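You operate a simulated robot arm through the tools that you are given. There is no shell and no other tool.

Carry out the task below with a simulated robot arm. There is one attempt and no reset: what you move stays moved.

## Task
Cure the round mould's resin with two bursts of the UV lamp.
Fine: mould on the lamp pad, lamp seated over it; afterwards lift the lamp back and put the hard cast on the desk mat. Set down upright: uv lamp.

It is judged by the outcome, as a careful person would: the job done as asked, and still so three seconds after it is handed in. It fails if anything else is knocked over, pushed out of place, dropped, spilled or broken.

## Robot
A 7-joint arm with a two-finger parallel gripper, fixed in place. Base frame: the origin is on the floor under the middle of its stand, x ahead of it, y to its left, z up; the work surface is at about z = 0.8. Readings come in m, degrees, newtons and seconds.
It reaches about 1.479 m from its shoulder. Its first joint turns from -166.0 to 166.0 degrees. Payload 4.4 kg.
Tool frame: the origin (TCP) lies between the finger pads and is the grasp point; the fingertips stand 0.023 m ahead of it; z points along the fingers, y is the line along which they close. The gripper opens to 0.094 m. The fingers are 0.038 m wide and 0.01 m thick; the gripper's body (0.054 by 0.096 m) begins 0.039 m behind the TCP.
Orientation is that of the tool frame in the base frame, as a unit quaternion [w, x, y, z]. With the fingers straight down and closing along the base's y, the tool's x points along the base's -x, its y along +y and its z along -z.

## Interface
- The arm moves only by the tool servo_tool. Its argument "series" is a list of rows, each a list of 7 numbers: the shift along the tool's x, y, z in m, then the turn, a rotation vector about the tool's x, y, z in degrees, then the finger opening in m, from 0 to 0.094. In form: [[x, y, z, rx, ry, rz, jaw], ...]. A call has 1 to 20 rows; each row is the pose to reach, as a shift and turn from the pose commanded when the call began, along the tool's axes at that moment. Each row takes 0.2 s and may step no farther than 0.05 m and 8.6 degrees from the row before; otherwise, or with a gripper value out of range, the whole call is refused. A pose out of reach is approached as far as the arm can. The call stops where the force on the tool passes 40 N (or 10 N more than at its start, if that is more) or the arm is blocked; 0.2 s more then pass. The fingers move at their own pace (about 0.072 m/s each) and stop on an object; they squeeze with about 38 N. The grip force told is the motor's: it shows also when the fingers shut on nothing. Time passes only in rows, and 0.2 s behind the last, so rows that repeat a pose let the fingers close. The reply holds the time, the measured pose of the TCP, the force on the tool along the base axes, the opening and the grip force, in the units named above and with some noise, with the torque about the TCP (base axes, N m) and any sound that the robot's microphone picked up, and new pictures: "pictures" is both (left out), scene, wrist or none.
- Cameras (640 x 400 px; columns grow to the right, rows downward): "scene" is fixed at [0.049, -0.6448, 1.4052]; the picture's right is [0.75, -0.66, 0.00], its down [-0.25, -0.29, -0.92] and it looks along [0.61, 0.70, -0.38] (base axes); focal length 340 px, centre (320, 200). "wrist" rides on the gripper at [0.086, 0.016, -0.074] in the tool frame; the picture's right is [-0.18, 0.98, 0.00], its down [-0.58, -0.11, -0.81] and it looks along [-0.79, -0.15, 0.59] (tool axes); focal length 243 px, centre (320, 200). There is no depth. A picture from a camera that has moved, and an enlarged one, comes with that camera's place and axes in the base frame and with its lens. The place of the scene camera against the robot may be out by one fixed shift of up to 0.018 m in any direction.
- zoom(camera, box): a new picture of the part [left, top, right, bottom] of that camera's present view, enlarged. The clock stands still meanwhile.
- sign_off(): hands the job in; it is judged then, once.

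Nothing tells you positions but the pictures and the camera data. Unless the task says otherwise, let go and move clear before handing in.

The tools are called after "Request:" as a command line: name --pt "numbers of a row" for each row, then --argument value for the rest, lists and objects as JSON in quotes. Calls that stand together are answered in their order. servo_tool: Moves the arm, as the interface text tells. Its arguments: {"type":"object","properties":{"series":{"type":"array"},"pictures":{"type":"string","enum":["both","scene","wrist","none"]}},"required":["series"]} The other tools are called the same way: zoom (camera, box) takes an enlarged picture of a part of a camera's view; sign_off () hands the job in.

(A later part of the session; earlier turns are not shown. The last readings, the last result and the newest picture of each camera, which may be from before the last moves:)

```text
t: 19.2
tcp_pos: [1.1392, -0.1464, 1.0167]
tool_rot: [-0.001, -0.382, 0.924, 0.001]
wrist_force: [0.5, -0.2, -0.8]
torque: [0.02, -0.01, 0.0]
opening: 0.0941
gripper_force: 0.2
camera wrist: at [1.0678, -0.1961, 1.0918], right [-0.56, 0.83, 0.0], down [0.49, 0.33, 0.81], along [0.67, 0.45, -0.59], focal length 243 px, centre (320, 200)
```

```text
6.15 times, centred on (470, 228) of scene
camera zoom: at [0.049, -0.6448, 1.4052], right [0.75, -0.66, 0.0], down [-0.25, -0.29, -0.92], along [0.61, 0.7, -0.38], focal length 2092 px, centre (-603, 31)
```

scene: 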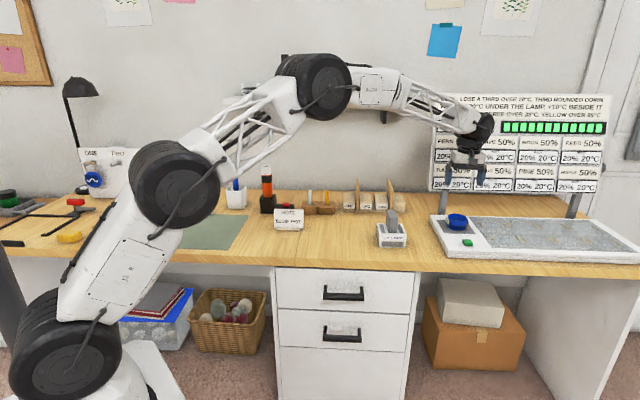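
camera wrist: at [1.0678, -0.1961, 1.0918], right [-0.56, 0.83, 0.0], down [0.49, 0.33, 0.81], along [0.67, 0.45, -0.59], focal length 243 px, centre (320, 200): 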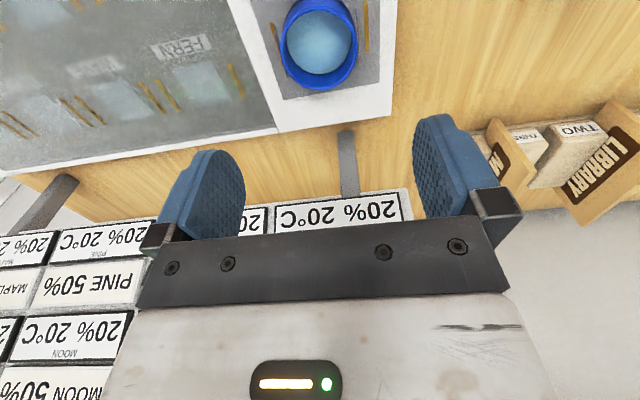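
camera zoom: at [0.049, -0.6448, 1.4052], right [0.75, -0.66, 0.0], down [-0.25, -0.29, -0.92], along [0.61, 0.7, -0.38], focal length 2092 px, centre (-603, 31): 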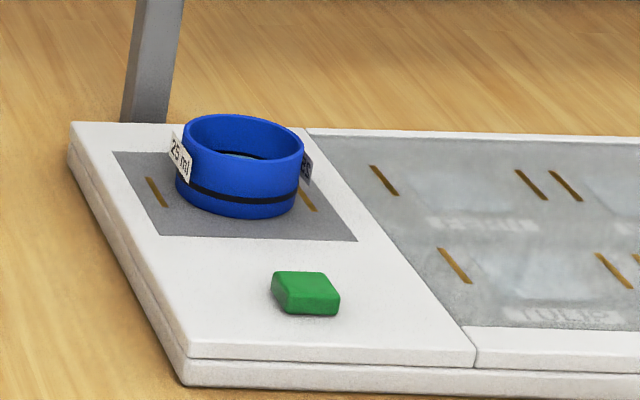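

The pot is centred within about 2 mm on the pad. Next is the lamp: I move above it to measure its handle.

Request:
servo_tool --pt "0.0066 0.0241 -0.02 0 0 0 0.094" --pt "0.0185 0.0674 -0.04 0 0 0 0.094" --pt "0.0304 0.1107 -0.04 0 0 0 0.094" --pt "0.0423 0.154 -0.04 0 0 0 0.094" --pt "0.0542 0.1973 -0.04 0 0 0 0.094" --pt "0.0628 0.2286 -0.04 0 0 0 0.094" --pt "0.0661 0.2406 -0.04 0 0 0 0.094"

```text
t: 20.8
tcp_pos: [0.9243, -0.0229, 1.06]
tool_rot: [0.0, -0.382, 0.924, 0.0]
wrist_force: [0.2, 0.3, 0.5]
torque: [-0.03, -0.02, -0.01]
opening: 0.0943
gripper_force: 0.2
camera wrist: at [0.8508, -0.072, 1.1347], right [-0.56, 0.83, 0.0], down [0.49, 0.33, 0.81], along [0.67, 0.45, -0.59], focal length 243 px, centre (320, 200)
```

scene: 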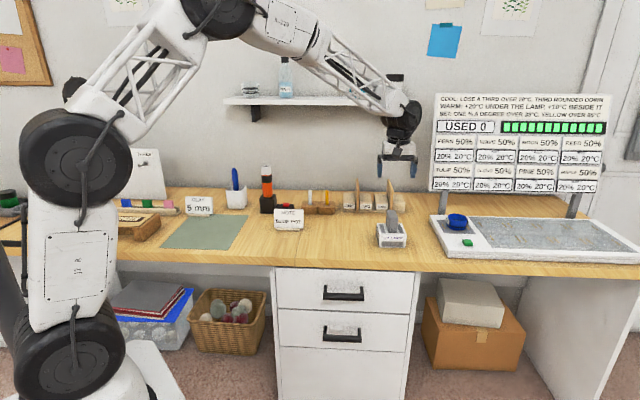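
wrist: 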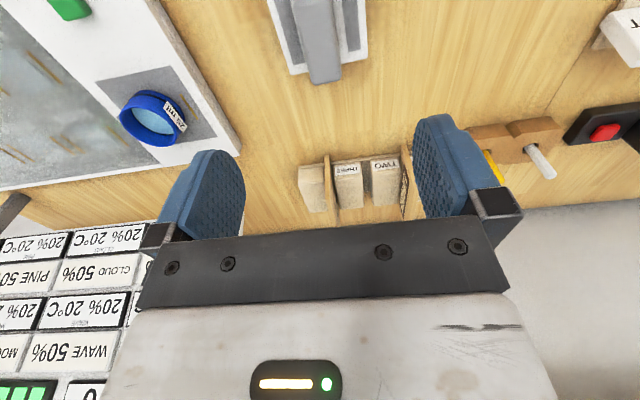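

The lamp is partly out of the top of the wrist picture; I back off 9 cm to see the whole of it.

Request:
servo_tool --pt "0.04 0 0 0 0 0 0.094" --pt "0.085 0 0 0 0 0 0.094" --pt "0.1 0 0 0 0 0 0.094" --pictures "wrist"

Request:
zoom --camera "wrist" --box '[230, 20, 410, 150]'

```text
t: 21.6
tcp_pos: [0.8537, -0.0958, 1.0605]
tool_rot: [0.0, -0.382, 0.924, 0.0]
wrist_force: [0.6, 0.0, 0.0]
torque: [0.01, 0.0, 0.0]
opening: 0.0941
gripper_force: 0.1
camera wrist: at [0.7814, -0.145, 1.1347], right [-0.56, 0.83, 0.0], down [0.49, 0.33, 0.81], along [0.67, 0.45, -0.59], focal length 243 px, centre (320, 200)
```

wrist: 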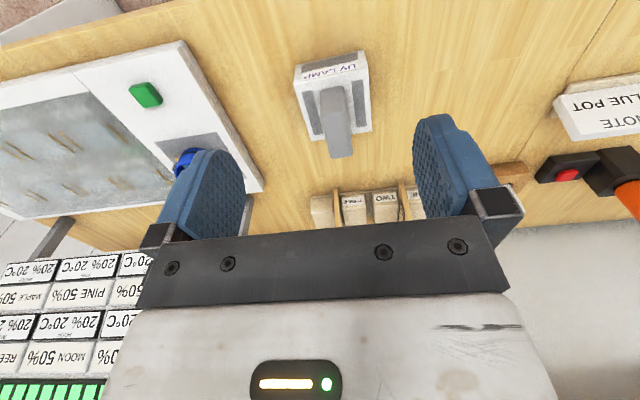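

```text
3.08 times, centred on (320, 85) of wrist
camera zoom: at [0.7814, -0.145, 1.1347], right [-0.56, 0.83, 0.0], down [0.49, 0.33, 0.81], along [0.67, 0.45, -0.59], focal length 746 px, centre (320, 554)
```

zoom: 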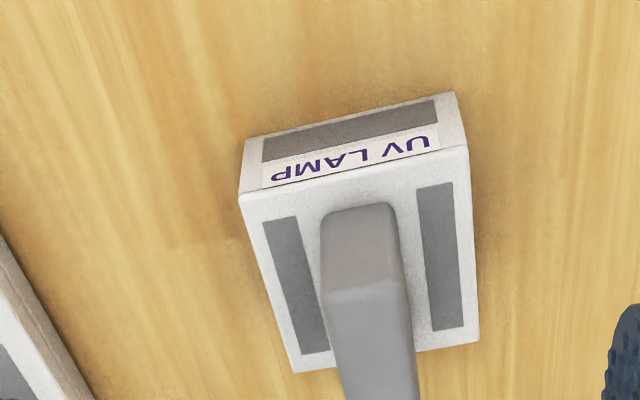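

The lamp is about 0.09 m square, centred near (0.925, -0.0215), aligned with the desk to about 1°; its handle is 0.03 m thick across e1, about 0.055 long, top at z≈0.898. I move to just above the handle and check alignment.

Request:
servo_tool --pt "-0.035 0.001 0.01 0 0 0 0.094" --pt "-0.075 0.002 0.03 0 0 0 0.094" --pt "-0.1028 0.0021 0.06 0 0 0 0.094" --pt "-0.1028 0.0021 0.09 0 0 0 0.094" --pt "-0.1028 0.0021 0.115 0 0 0 0.094"

Request:
zoom --camera "wrist" --box '[200, 0, 480, 230]'

```text
t: 22.8
tcp_pos: [0.9248, -0.0207, 0.9459]
tool_rot: [0.001, -0.382, 0.924, -0.001]
wrist_force: [-0.2, -1.2, -0.2]
torque: [0.0, 0.01, -0.01]
opening: 0.0941
gripper_force: 0.1
camera wrist: at [0.8527, -0.0701, 1.0205], right [-0.56, 0.83, 0.0], down [0.49, 0.33, 0.81], along [0.67, 0.45, -0.59], focal length 243 px, centre (320, 200)
```

scene: 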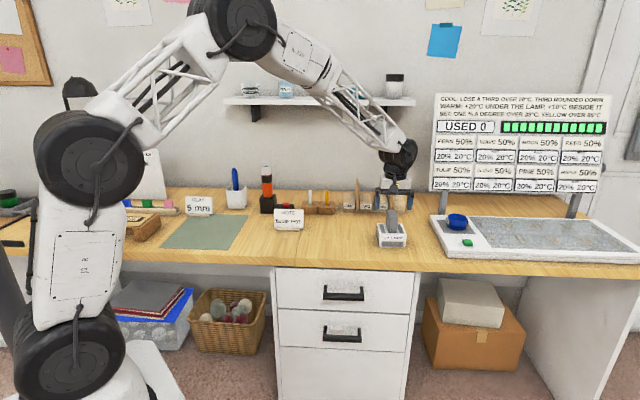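
wrist: 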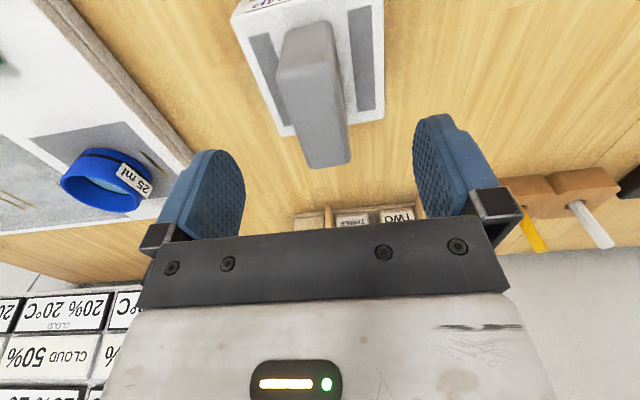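

```text
1.74 times, centred on (340, 115) of wrist
camera zoom: at [0.8527, -0.0701, 1.0205], right [-0.56, 0.83, 0.0], down [0.49, 0.33, 0.81], along [0.67, 0.45, -0.59], focal length 422 px, centre (285, 348)
```

zoom: 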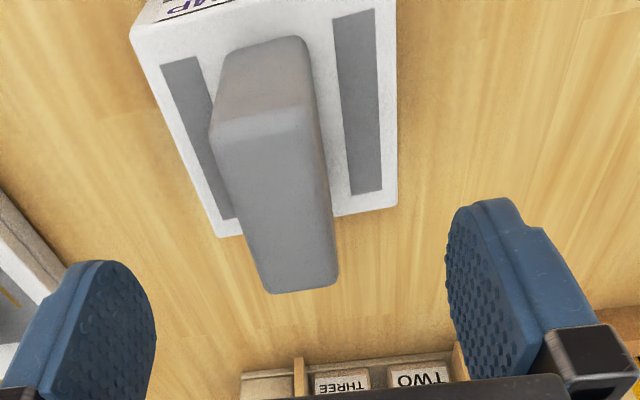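

Well aligned over the handle. I descend so the fingertips stop just above the lamp's box and close on the handle.

Request:
servo_tool --pt "0 0 0.03 0 0 0 0.094" --pt "0 0 0.055 0 0 0 0.08" --pt "0 0 0.068 0 0 0 0.06" --pt "0 0 0.07 0 0 0 0.045" --pt "0 0 0.07 0 0 0 0.03" --pt "0 0 0.07 0 0 0 0.015" --pt "0 0 0.07 0 0 0 0.015"

```text
t: 24.4
tcp_pos: [0.9244, -0.0197, 0.8741]
tool_rot: [0.0, -0.381, 0.924, 0.001]
wrist_force: [0.0, 0.9, -0.3]
torque: [-0.03, 0.0, 0.0]
opening: 0.0297
gripper_force: 37.8
camera wrist: at [0.8516, -0.0697, 0.949], right [-0.56, 0.83, 0.0], down [0.49, 0.33, 0.81], along [0.67, 0.45, -0.59], focal length 243 px, centre (320, 200)
```

scene: 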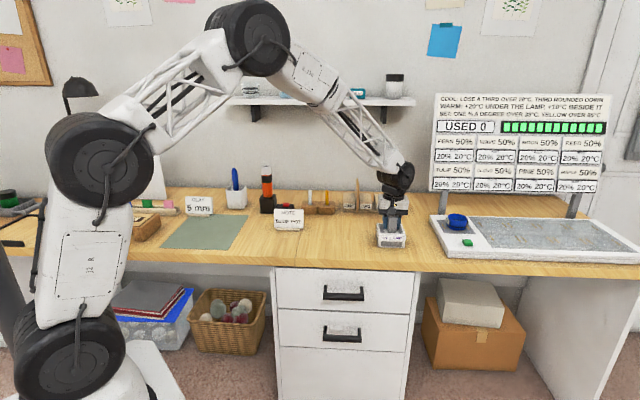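
wrist: 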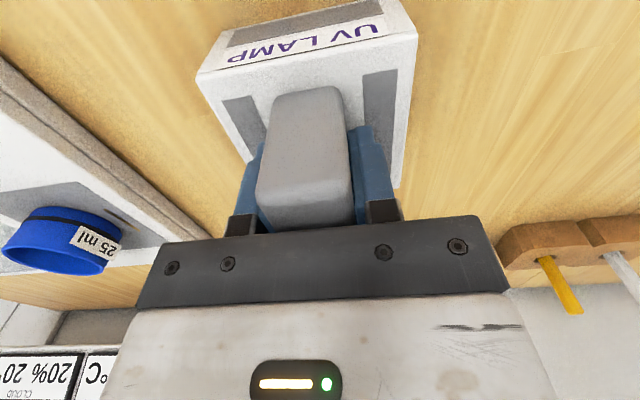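

The handle is gripped (0.030 m). I note the lamp's home: TCP (0.9245, -0.020, 0.874). I lift it straight up.

Request:
servo_tool --pt "0 0 -0.005 0 0 0 0.015" --pt "0 0 -0.02 0 0 0 0.015" --pt "0 0 -0.045 0 0 0 0.015" --pt "0 0 -0.075 0 0 0 0.015" --pt "0 0 -0.105 0 0 0 0.015" --pt "0 0 -0.125 0 0 0 0.015" --pt "0 0 -0.135 0 0 0 0.015"

Request:
zoom --camera "wrist" --box '[170, 0, 470, 230]'

Request:
zoom --camera "scene" --box '[340, 130, 520, 260]'

```text
t: 26.0
tcp_pos: [0.9242, -0.0196, 1.0094]
tool_rot: [0.0, -0.381, 0.925, 0.0]
wrist_force: [0.7, 0.1, -2.6]
torque: [-0.03, 0.01, -0.01]
opening: 0.0296
gripper_force: 38.5
camera wrist: at [0.8516, -0.0696, 1.0844], right [-0.56, 0.83, 0.0], down [0.49, 0.33, 0.81], along [0.67, 0.45, -0.59], focal length 243 px, centre (320, 200)
```

scene: 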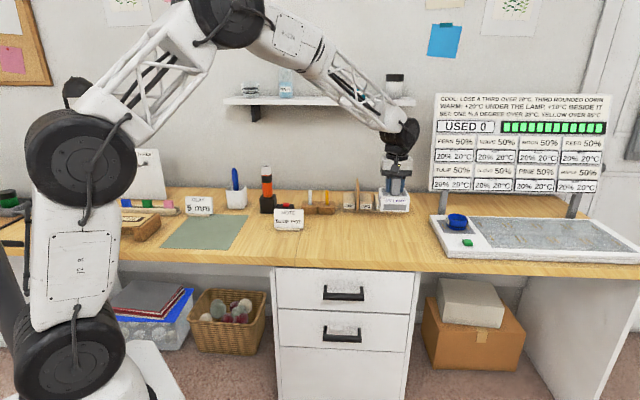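
wrist: 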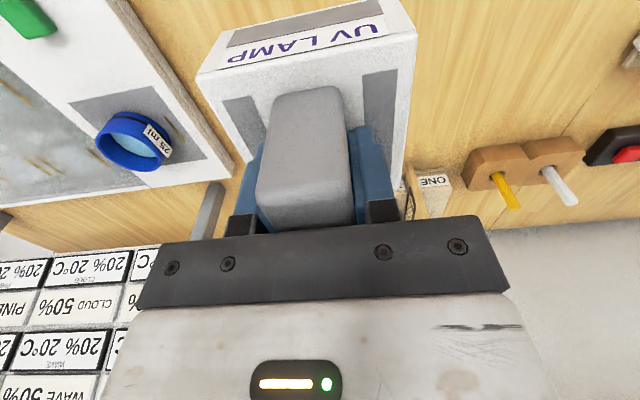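

```text
1.74 times, centred on (320, 115) of wrist
camera zoom: at [0.8516, -0.0696, 1.0844], right [-0.56, 0.83, 0.0], down [0.49, 0.33, 0.81], along [0.67, 0.45, -0.59], focal length 422 px, centre (320, 348)
```

zoom: 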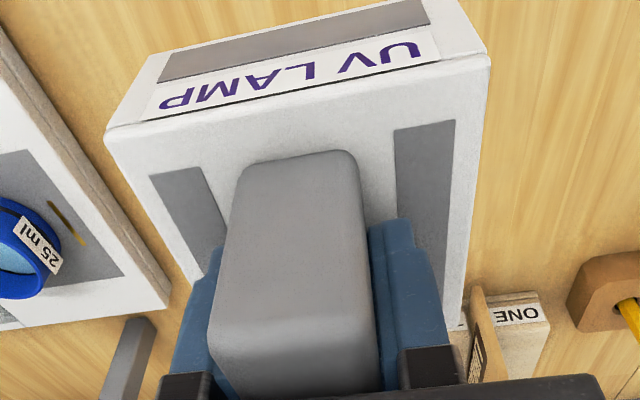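

```text
3.08 times, centred on (430, 195) of scene
camera zoom: at [0.049, -0.6448, 1.4052], right [0.75, -0.66, 0.0], down [-0.25, -0.29, -0.92], along [0.61, 0.7, -0.38], focal length 1046 px, centre (-18, 215)
```

zoom: 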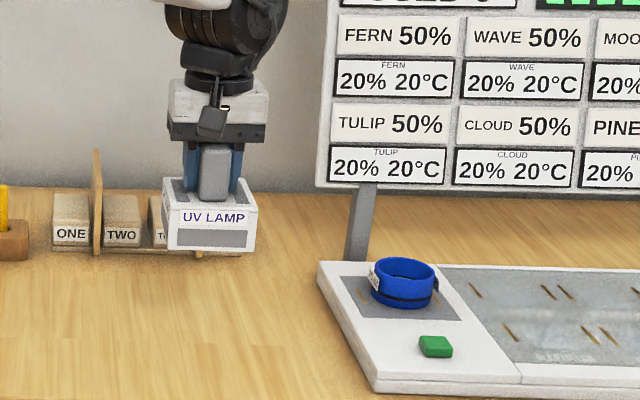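

The lamp hangs level and its centre lies at the TCP within a millimetre. I carry it above the pot on the pad.

Request:
servo_tool --pt "-0.002 -0.007 -0.006 0 0 0 0.015" --pt "-0.0069 -0.0243 -0.012 0 0 0 0.015" --pt "-0.0151 -0.0535 -0.012 0 0 0 0.015" --pt "-0.0254 -0.09 -0.012 0 0 0 0.015" --pt "-0.0364 -0.1289 -0.012 0 0 0 0.015" --pt "-0.0474 -0.1679 -0.012 0 0 0 0.015" --pt "-0.0577 -0.2044 -0.012 0 0 0 0.015" --pt "-0.0646 -0.2287 -0.012 0 0 0 0.015" --pt "-0.0687 -0.2433 -0.012 0 0 0 0.015" --pt "-0.0687 -0.2433 -0.012 0 0 0 0.015"

Request:
zoom --camera "wrist" --box '[170, 0, 470, 230]'

Request:
zoom --camera "scene" --box '[410, 140, 530, 260]'

```text
t: 28.2
tcp_pos: [1.1466, -0.1436, 1.0229]
tool_rot: [0.0, -0.382, 0.924, 0.001]
wrist_force: [0.2, 0.7, -2.2]
torque: [0.0, -0.04, -0.01]
opening: 0.0296
gripper_force: 37.6
camera wrist: at [1.0734, -0.1936, 1.0971], right [-0.56, 0.83, 0.0], down [0.49, 0.33, 0.81], along [0.67, 0.45, -0.59], focal length 243 px, centre (320, 200)
```

scene: 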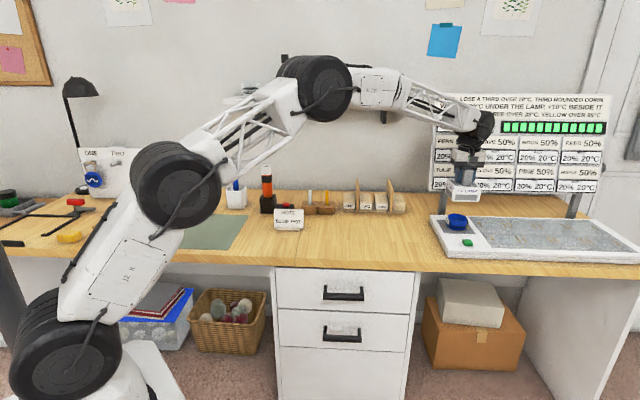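
wrist: 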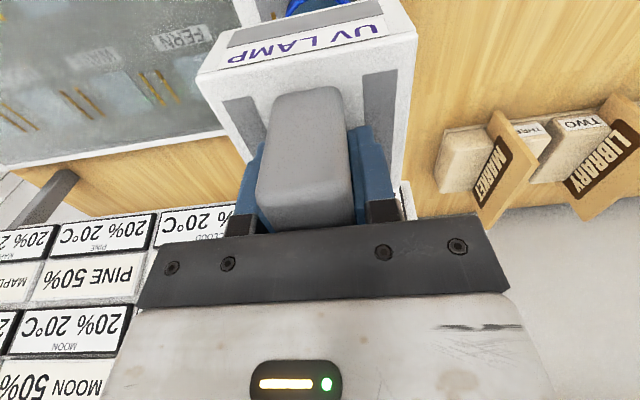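

```text
1.74 times, centred on (320, 115) of wrist
camera zoom: at [1.0734, -0.1936, 1.0971], right [-0.56, 0.83, 0.0], down [0.49, 0.33, 0.81], along [0.67, 0.45, -0.59], focal length 422 px, centre (320, 348)
```

zoom: 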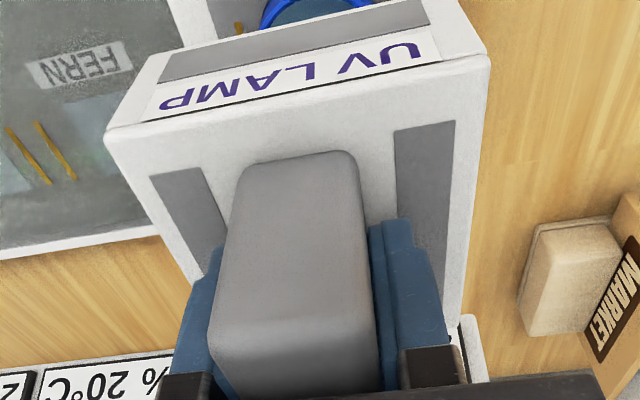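

```text
3.33 times, centred on (470, 200) of scene
camera zoom: at [0.049, -0.6448, 1.4052], right [0.75, -0.66, 0.0], down [-0.25, -0.29, -0.92], along [0.61, 0.7, -0.38], focal length 1133 px, centre (-180, 200)
```

zoom: 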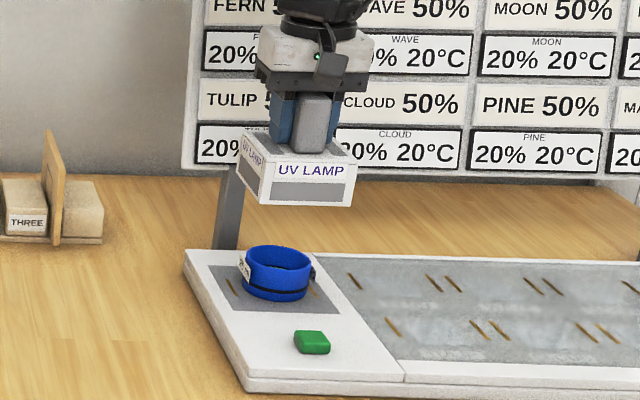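

The lamp hangs above the pot. I lower it until its lower rim is just above the pot's rim and re-check the alignment with the pad.

Request:
servo_tool --pt "0.001 0 0.015 0 0 0 0.015" --pt "0.001 0 0.035 0 0 0 0.015" --pt "0.001 0 0.052 0 0 0 0.015" --pt "0.001 0 0.062 0 0 0 0.015" --pt "0.001 0 0.065 0 0 0 0.015" --pt "0.001 0 0.065 0 0 0 0.015"

Request:
zoom --camera "wrist" --box '[130, 0, 470, 120]'

Request:
zoom --camera "scene" --box '[425, 180, 515, 260]'

```text
t: 29.6
tcp_pos: [1.1451, -0.1435, 0.9571]
tool_rot: [0.0, -0.382, 0.924, 0.0]
wrist_force: [-0.9, 0.2, -2.2]
torque: [0.01, 0.0, 0.0]
opening: 0.0296
gripper_force: 37.7
camera wrist: at [1.0721, -0.1947, 1.0315], right [-0.56, 0.83, 0.0], down [0.49, 0.33, 0.81], along [0.67, 0.45, -0.59], focal length 243 px, centre (320, 200)
```

scene: 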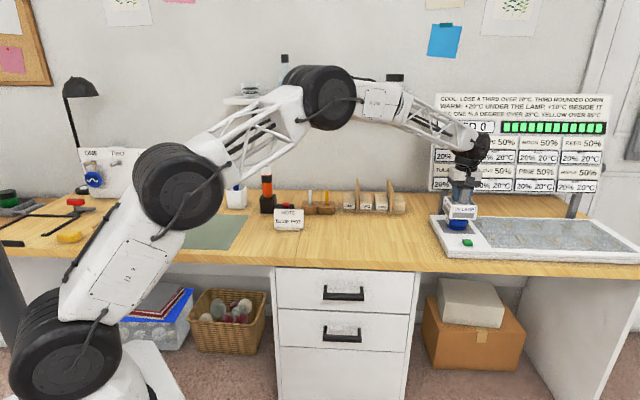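
wrist: 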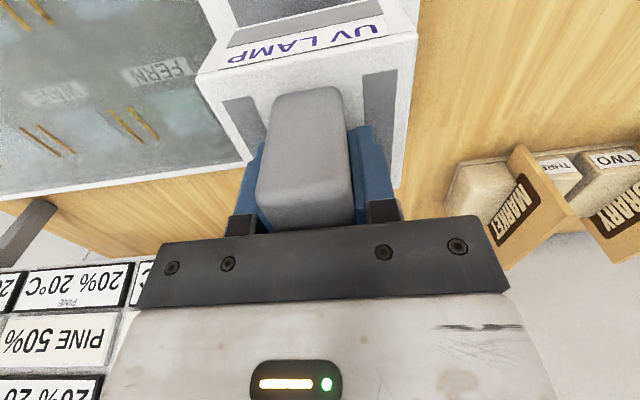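

```text
1.88 times, centred on (300, 60) of wrist
camera zoom: at [1.0721, -0.1947, 1.0315], right [-0.56, 0.83, 0.0], down [0.49, 0.33, 0.81], along [0.67, 0.45, -0.59], focal length 457 px, centre (358, 464)
```

zoom: 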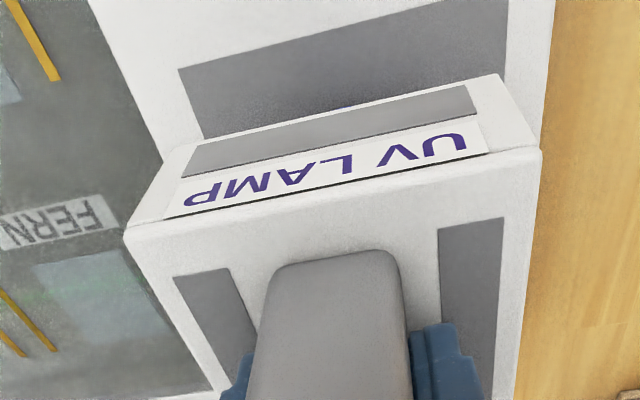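

```text
5.00 times, centred on (470, 220) of scene
camera zoom: at [0.049, -0.6448, 1.4052], right [0.75, -0.66, 0.0], down [-0.25, -0.29, -0.92], along [0.61, 0.7, -0.38], focal length 1700 px, centre (-430, 100)
```

zoom: 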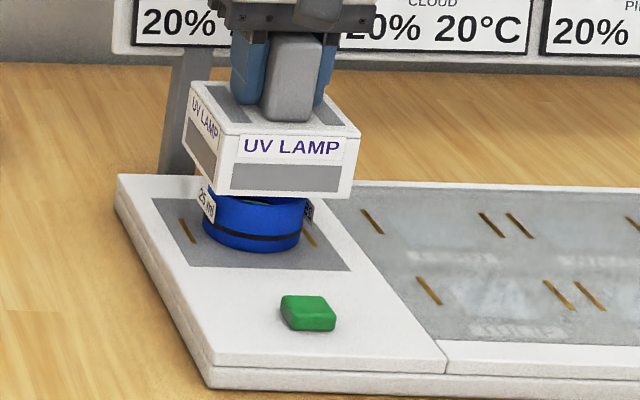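

Lamp, pad and pot agree within about 2–3 mm. I nudge 1.5 mm and lower the lamp over the pot in small steps, watching the force.

Request:
servo_tool --pt "0 0.0015 0 0 0 0 0.015" --pt "0 0.0015 0.006 0 0 0 0.015" --pt "0 0.0015 0.012 0 0 0 0.015" --pt "0 0.0015 0.018 0 0 0 0.015" --pt "0 0.0015 0.022 0 0 0 0.015"

Request:
zoom --camera "scene" --box '[425, 180, 515, 260]'

```text
t: 30.8
tcp_pos: [1.1431, -0.1449, 0.934]
tool_rot: [0.0, -0.382, 0.924, 0.0]
wrist_force: [-0.1, -0.1, -3.1]
torque: [0.01, 0.02, 0.01]
opening: 0.0297
gripper_force: 37.9
camera wrist: at [1.0701, -0.1941, 1.0088], right [-0.56, 0.83, 0.0], down [0.49, 0.33, 0.81], along [0.67, 0.45, -0.59], focal length 243 px, centre (320, 200)
```

scene: 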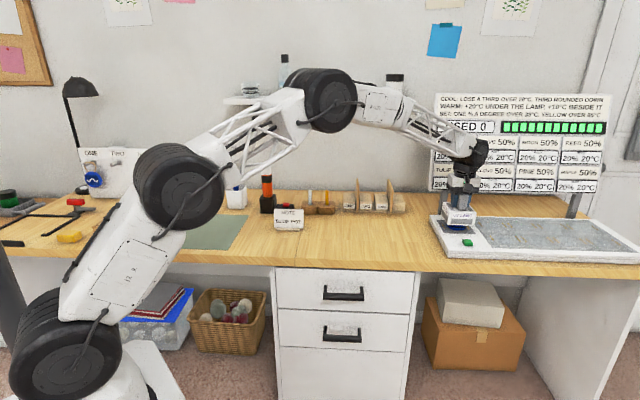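
wrist: 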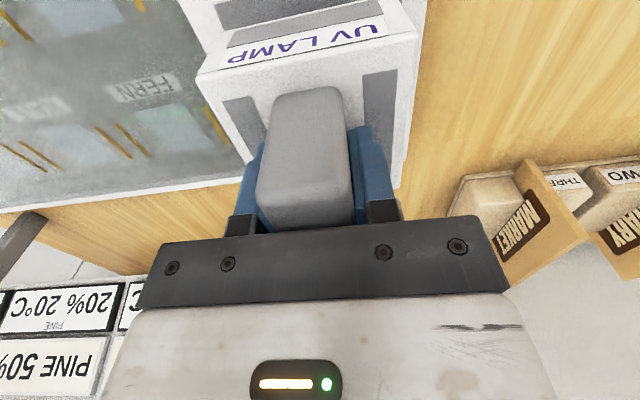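

```text
5.00 times, centred on (470, 220) of scene
camera zoom: at [0.049, -0.6448, 1.4052], right [0.75, -0.66, 0.0], down [-0.25, -0.29, -0.92], along [0.61, 0.7, -0.38], focal length 1700 px, centre (-430, 100)
```

zoom: 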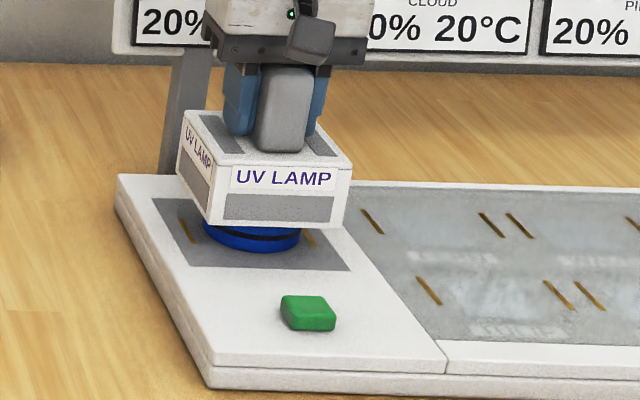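

It passes over the pot freely. I continue down to just above the pad.

Request:
servo_tool --pt "0 0 0.006 0 0 0 0.015" --pt "0 0 0.012 0 0 0 0.015" --pt "0 0 0.018 0 0 0 0.015" --pt "0 0 0.022 0 0 0 0.015" --pt "0 0 0.024 0 0 0 0.015"

Request:
zoom --camera "scene" --box '[425, 180, 515, 260]'

Request:
zoom --camera "wrist" --box '[130, 0, 470, 120]'

```text
t: 32.0
tcp_pos: [1.1435, -0.1445, 0.9103]
tool_rot: [0.0, -0.382, 0.924, 0.0]
wrist_force: [0.2, -0.2, -2.2]
torque: [0.0, -0.02, 0.0]
opening: 0.0298
gripper_force: 37.7
camera wrist: at [1.0705, -0.1934, 0.9855], right [-0.56, 0.83, 0.0], down [0.49, 0.33, 0.81], along [0.67, 0.45, -0.59], focal length 243 px, centre (320, 200)
```

scene: 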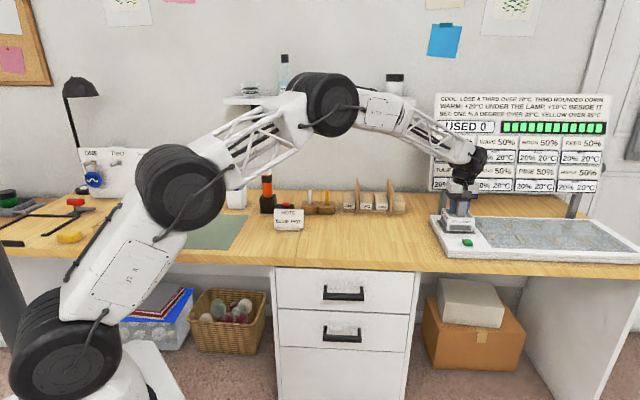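
wrist: 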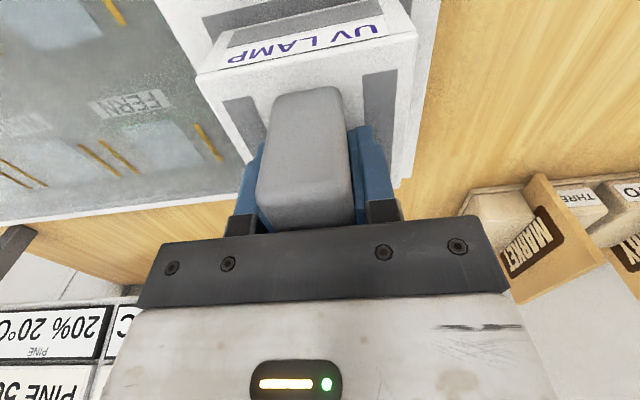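

```text
5.00 times, centred on (470, 220) of scene
camera zoom: at [0.049, -0.6448, 1.4052], right [0.75, -0.66, 0.0], down [-0.25, -0.29, -0.92], along [0.61, 0.7, -0.38], focal length 1700 px, centre (-430, 100)
```

zoom: 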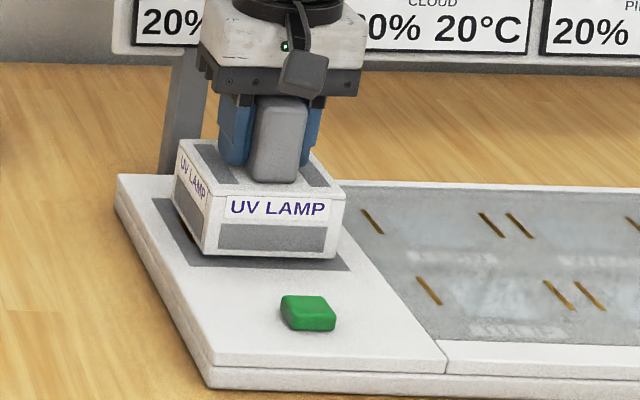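

```text
1.88 times, centred on (300, 60) of wrist
camera zoom: at [1.0705, -0.1934, 0.9855], right [-0.56, 0.83, 0.0], down [0.49, 0.33, 0.81], along [0.67, 0.45, -0.59], focal length 457 px, centre (358, 464)
```

zoom: 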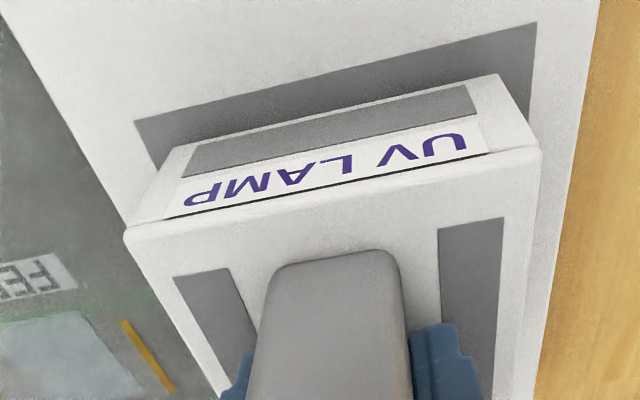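

Aligned along the desk, but the lamp is about 3 mm too close to the front; I shift it back 3 mm and lower to seating.

Request:
servo_tool --pt "-0.0015 0 0 0 0 0 0.015" --pt "-0.003 0 0 0 0 0 0.015" --pt "-0.003 0 0.002 0 0 0 0.015" --pt "-0.003 0 0.004 0 0 0 0.015" --pictures "wrist"

Request:
zoom --camera "wrist" --box '[130, 0, 470, 120]'

```text
t: 33.0
tcp_pos: [1.1457, -0.141, 0.9066]
tool_rot: [0.0, -0.382, 0.924, 0.0]
wrist_force: [0.0, -0.5, -2.7]
torque: [0.0, -0.02, -0.03]
opening: 0.0299
gripper_force: 38.0
camera wrist: at [1.0727, -0.1906, 0.9811], right [-0.56, 0.83, 0.0], down [0.49, 0.33, 0.81], along [0.67, 0.45, -0.59], focal length 243 px, centre (320, 200)
```

wrist: 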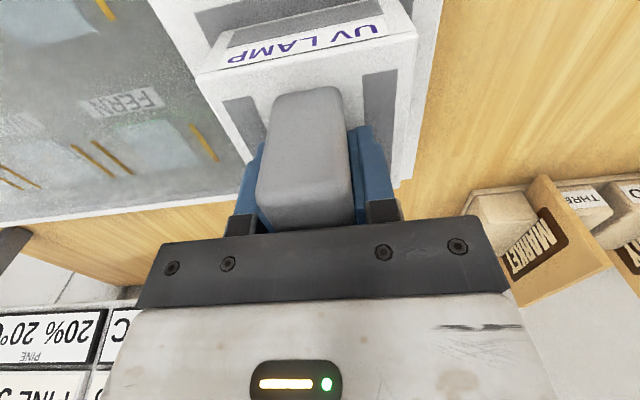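

```text
1.88 times, centred on (300, 60) of wrist
camera zoom: at [1.0727, -0.1906, 0.9811], right [-0.56, 0.83, 0.0], down [0.49, 0.33, 0.81], along [0.67, 0.45, -0.59], focal length 457 px, centre (358, 464)
```

zoom: 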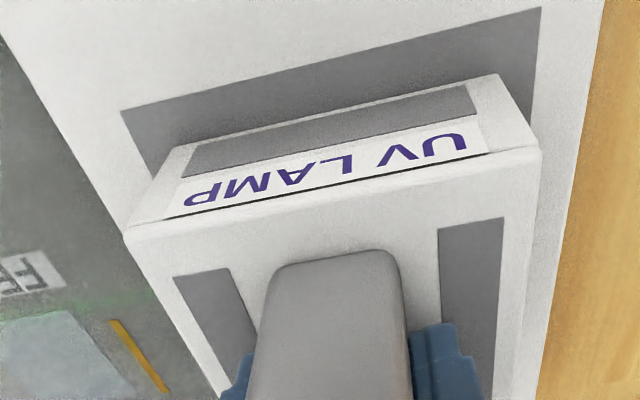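

Now the front gap is about 9.5 mm against 10 mm expected, so it is centred. I lower the last 2–3 mm to contact.

Request:
servo_tool --pt "0 0 0.001 0 0 0 0.015" --pt "0 0 0.002 0 0 0 0.015" --pictures "none"

```text
t: 33.6
tcp_pos: [1.1454, -0.1424, 0.9049]
tool_rot: [0.0, -0.382, 0.924, 0.0]
wrist_force: [-0.9, 0.2, 0.0]
torque: [0.03, 0.2, -0.03]
opening: 0.03
gripper_force: 37.5
```

The weight is starting to be carried by the pad; a touch more.

Request:
servo_tool --pt "0 0 0.0007 0 0 0 0.015" --pt "0 0 0.001 0 0 0 0.015"

Request:
zoom --camera "scene" --box '[425, 180, 515, 260]'

```text
t: 34.2
tcp_pos: [1.1464, -0.1409, 0.9053]
tool_rot: [0.001, -0.382, 0.924, 0.0]
wrist_force: [-2.6, -0.8, 13.7]
torque: [-0.29, 0.92, 0.01]
opening: 0.03
gripper_force: 38.4
camera wrist: at [1.0727, -0.1913, 0.9795], right [-0.56, 0.83, 0.0], down [0.49, 0.33, 0.81], along [0.67, 0.45, -0.59], focal length 243 px, centre (320, 200)
```

scene: 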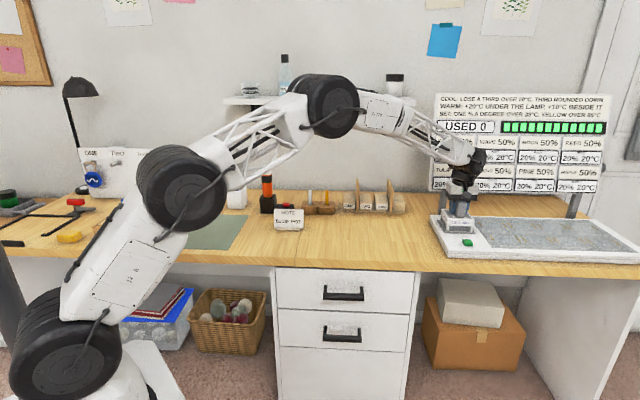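
wrist: 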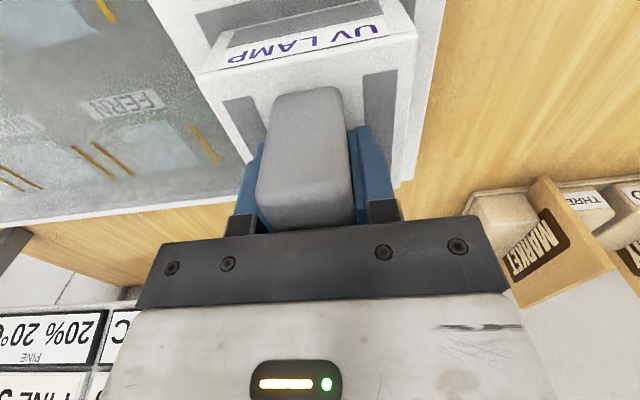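

```text
5.00 times, centred on (470, 220) of scene
camera zoom: at [0.049, -0.6448, 1.4052], right [0.75, -0.66, 0.0], down [-0.25, -0.29, -0.92], along [0.61, 0.7, -0.38], focal length 1700 px, centre (-430, 100)
```

zoom: 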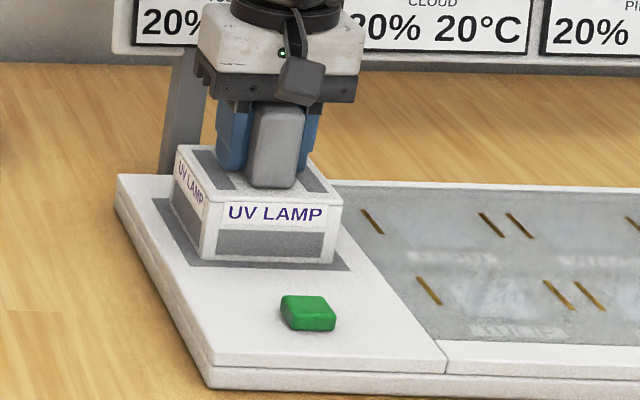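

The lamp is seated (about 16 N of press). I release the handle and rise straight up.

Request:
servo_tool --pt "0 0 -0.0007 0 0 0 0.03" --pt "0 0 -0.0007 0 0 0 0.045" --pt "0 0 -0.0007 0 0 0 0.06" --pt "0 0 -0.0007 0 0 0 0.06" --pt "0 0 -0.015 0 0 0 0.06" --pt "0 0 -0.045 0 0 0 0.06" --pt "0 0 -0.08 0 0 0 0.06" --pt "0 0 -0.11 0 0 0 0.06"

Request:
zoom --camera "scene" --box '[425, 180, 515, 260]'

Request:
zoom --camera "wrist" --box '[180, 0, 420, 160]'

```text
t: 36.0
tcp_pos: [1.1454, -0.1409, 1.0114]
tool_rot: [0.0, -0.382, 0.924, 0.001]
wrist_force: [0.3, 0.0, -0.6]
torque: [0.01, -0.03, 0.0]
opening: 0.0599
gripper_force: 0.1
camera wrist: at [1.0724, -0.1903, 1.0871], right [-0.56, 0.83, 0.0], down [0.49, 0.33, 0.81], along [0.67, 0.45, -0.59], focal length 243 px, centre (320, 200)
```

scene: 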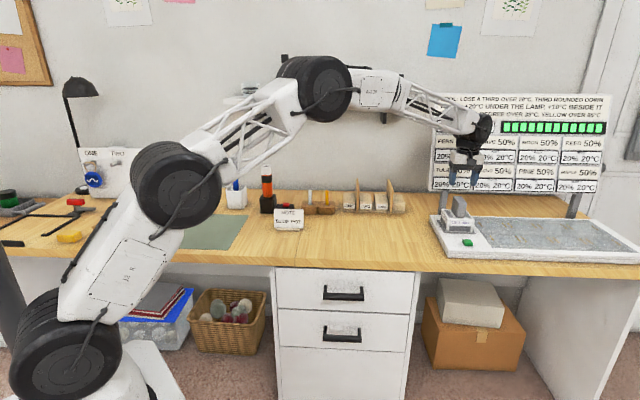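
wrist: 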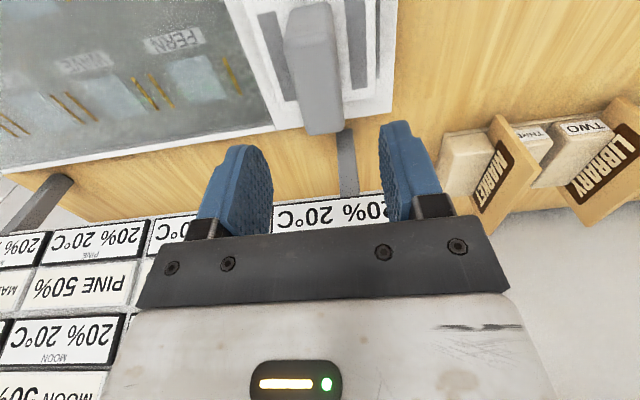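

```text
5.00 times, centred on (470, 220) of scene
camera zoom: at [0.049, -0.6448, 1.4052], right [0.75, -0.66, 0.0], down [-0.25, -0.29, -0.92], along [0.61, 0.7, -0.38], focal length 1700 px, centre (-430, 100)
```

zoom: 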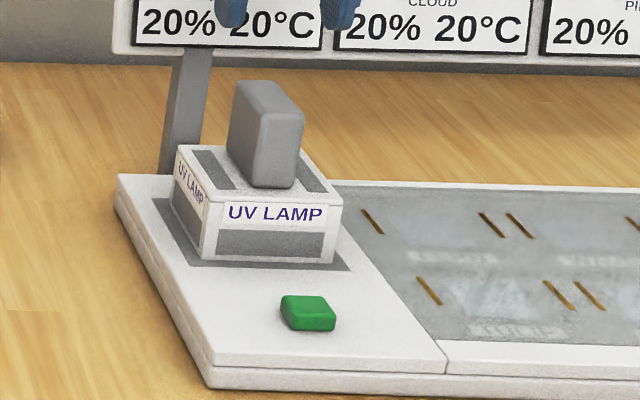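

```text
2.50 times, centred on (300, 80) of wrist
camera zoom: at [1.0724, -0.1903, 1.0871], right [-0.56, 0.83, 0.0], down [0.49, 0.33, 0.81], along [0.67, 0.45, -0.59], focal length 606 px, centre (370, 500)
```

zoom: 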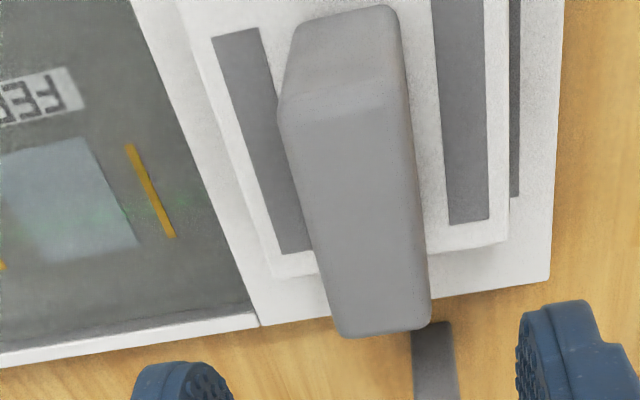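

The lamp sits flush on the pad with the pot beneath it. The green button is about 0.13 m in front of the pad; I move above it with the fingers closed and look.

Request:
servo_tool --pt "0.03 0.001 0 0 0 0 0.04" --pt "0.07 0.002 0 0 0 0 0.02" --pt "0.11 0.004 0 0 0 0 0.0" --pt "0.145 0.0057 0 0 0 0 0.0" --pt "0.165 0.0057 0 0 0 0 0.0"

Request:
zoom --camera "wrist" --box '[230, 0, 410, 120]'

Request:
zoom --camera "scene" --box '[420, 130, 530, 270]'

```text
t: 37.2
tcp_pos: [1.0231, -0.2519, 1.0161]
tool_rot: [0.001, -0.382, 0.924, 0.0]
wrist_force: [-0.2, 0.4, -0.3]
torque: [0.0, 0.02, 0.01]
opening: 0.0
gripper_force: 38.2
camera wrist: at [0.9508, -0.3023, 1.0904], right [-0.56, 0.83, 0.0], down [0.49, 0.33, 0.81], along [0.67, 0.45, -0.59], focal length 243 px, centre (320, 200)
```

scene: 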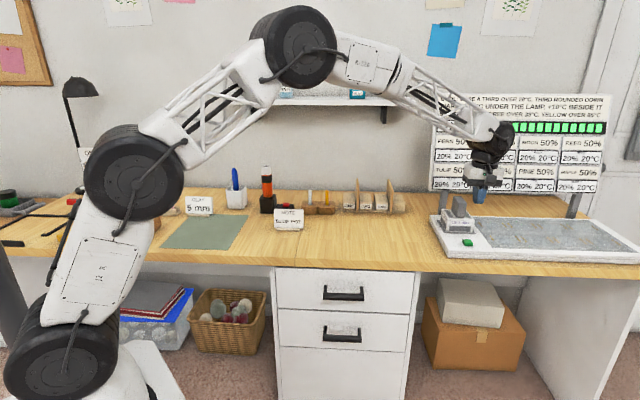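
wrist: 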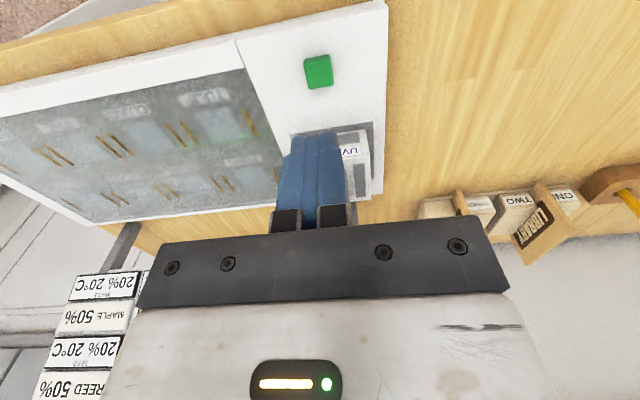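

```text
3.33 times, centred on (320, 60) of wrist
camera zoom: at [0.9508, -0.3023, 1.0904], right [-0.56, 0.83, 0.0], down [0.49, 0.33, 0.81], along [0.67, 0.45, -0.59], focal length 809 px, centre (320, 667)
```

zoom: 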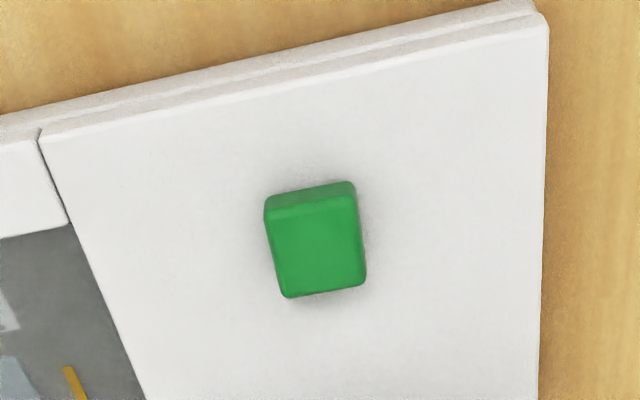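

```text
2.86 times, centred on (475, 200) of scene
camera zoom: at [0.049, -0.6448, 1.4052], right [0.75, -0.66, 0.0], down [-0.25, -0.29, -0.92], along [0.61, 0.7, -0.38], focal length 971 px, centre (-123, 200)
```

zoom: 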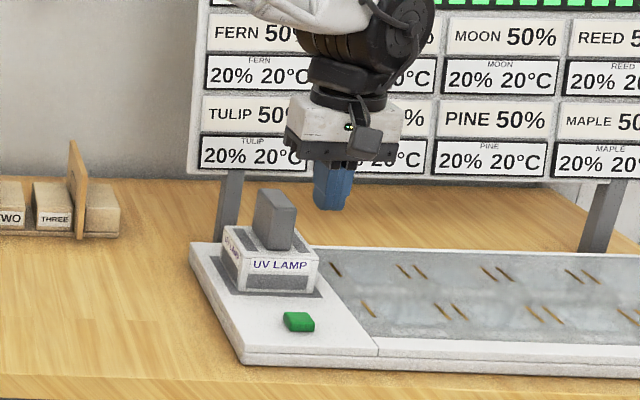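

The button's top is at about (1.052, -0.2345, 0.842). I move over it with closed fingers and go down to about 1.5 cm above it.

Request:
servo_tool --pt "-0.0164 -0.0038 0.01 0 0 0 0.0" --pt "-0.0328 -0.0076 0.03 0 0 0 0.0" --pt "-0.0328 -0.0076 0.065 0 0 0 0.0" --pt "-0.0328 -0.0076 0.1 0 0 0 0.0" --pt "-0.0328 -0.0076 0.125 0 0 0 0.0" --pt "-0.0328 -0.0076 0.136 0 0 0 0.0"

Request:
zoom --camera "wrist" --box '[210, 40, 430, 240]'

Request:
zoom --camera "scene" --box '[430, 170, 520, 265]'

```text
t: 38.6
tcp_pos: [1.0542, -0.2371, 0.8765]
tool_rot: [-0.001, -0.381, 0.925, 0.0]
wrist_force: [-1.1, -0.9, 0.1]
torque: [0.04, 0.03, -0.02]
opening: 0.0
gripper_force: 38.2
camera wrist: at [0.9806, -0.2865, 0.9514], right [-0.56, 0.83, 0.0], down [0.49, 0.33, 0.81], along [0.67, 0.45, -0.59], focal length 243 px, centre (320, 200)
```

scene: 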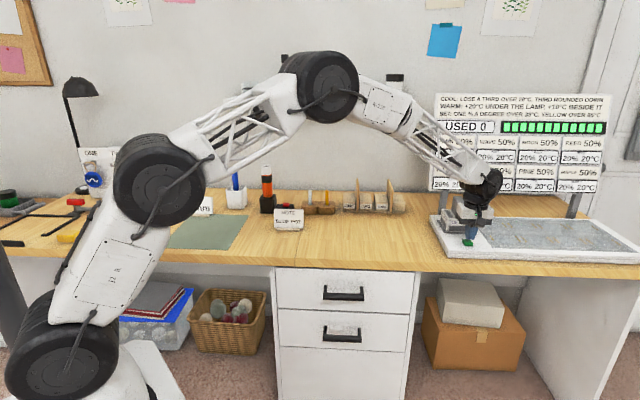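
wrist: 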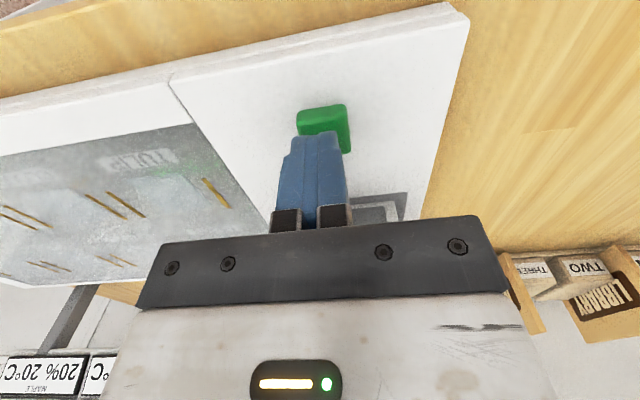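

```text
2.00 times, centred on (320, 140) of wrist
camera zoom: at [0.9806, -0.2865, 0.9514], right [-0.56, 0.83, 0.0], down [0.49, 0.33, 0.81], along [0.67, 0.45, -0.59], focal length 485 px, centre (320, 320)
```

zoom: 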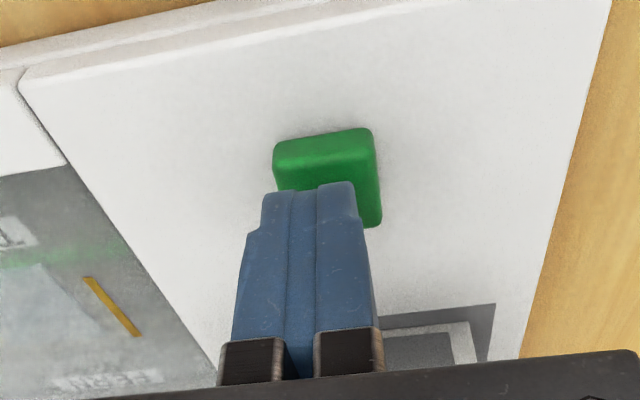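

```text
4.21 times, centred on (475, 218) of scene
camera zoom: at [0.049, -0.6448, 1.4052], right [0.75, -0.66, 0.0], down [-0.25, -0.29, -0.92], along [0.61, 0.7, -0.38], focal length 1431 px, centre (-333, 126)
```

zoom: 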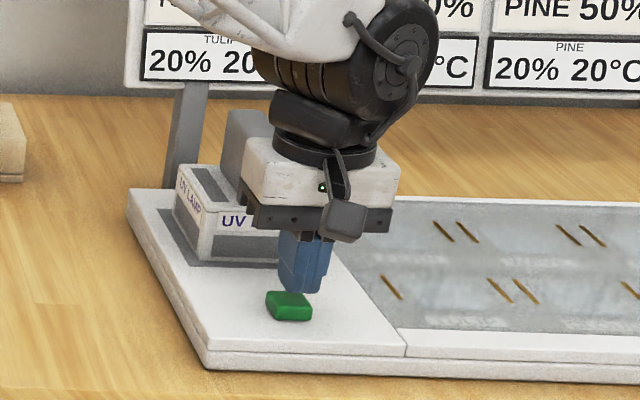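

Fingertips are over the button, about 3 mm off; I correct and approach it.

Request:
servo_tool --pt "0 0.003 0 0 0 0 0.0" --pt "0 0.003 0.005 0 0 0 0.0" --pt "0 0.003 0.009 0 0 0 0.0" --pictures "wrist"

Request:
zoom --camera "wrist" --box '[210, 40, 430, 240]'

```text
t: 39.4
tcp_pos: [1.052, -0.2341, 0.8695]
tool_rot: [0.0, -0.382, 0.924, -0.001]
wrist_force: [-1.1, 0.8, 0.7]
torque: [0.0, 0.01, -0.01]
opening: 0.0
gripper_force: 37.5
camera wrist: at [0.9788, -0.2839, 0.9431], right [-0.56, 0.83, 0.0], down [0.49, 0.33, 0.81], along [0.67, 0.45, -0.59], focal length 243 px, centre (320, 200)
```

wrist: 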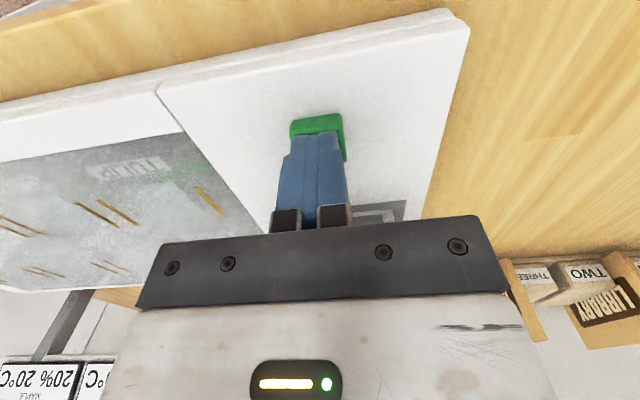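

```text
2.00 times, centred on (320, 140) of wrist
camera zoom: at [0.9788, -0.2839, 0.9431], right [-0.56, 0.83, 0.0], down [0.49, 0.33, 0.81], along [0.67, 0.45, -0.59], focal length 485 px, centre (320, 320)
```

zoom: 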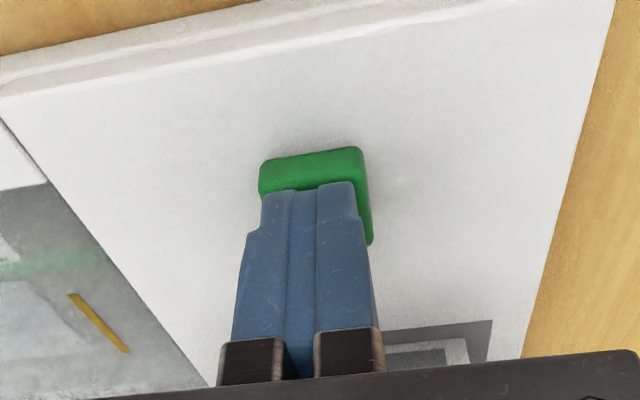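

Centred on the button now. I press gently in millimetre steps.

Request:
servo_tool --pt "0 0 0.002 0 0 0 0.0" --pt "0 0 0.004 0 0 0 0.0" --pt "0 0 0.005 0 0 0 0.0" --pt "0 0 0.006 0 0 0 0.0" --pictures "scene"

```text
t: 40.4
tcp_pos: [1.0522, -0.2349, 0.8626]
tool_rot: [-0.001, -0.382, 0.924, 0.001]
wrist_force: [1.1, -1.0, 2.7]
torque: [-0.02, -0.06, -0.03]
opening: 0.0
gripper_force: 38.0
```

scene: 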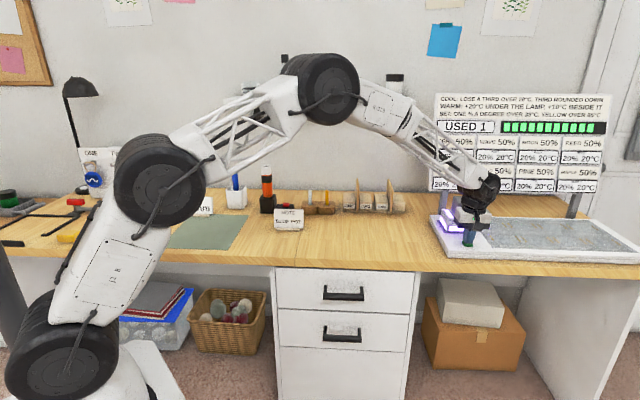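

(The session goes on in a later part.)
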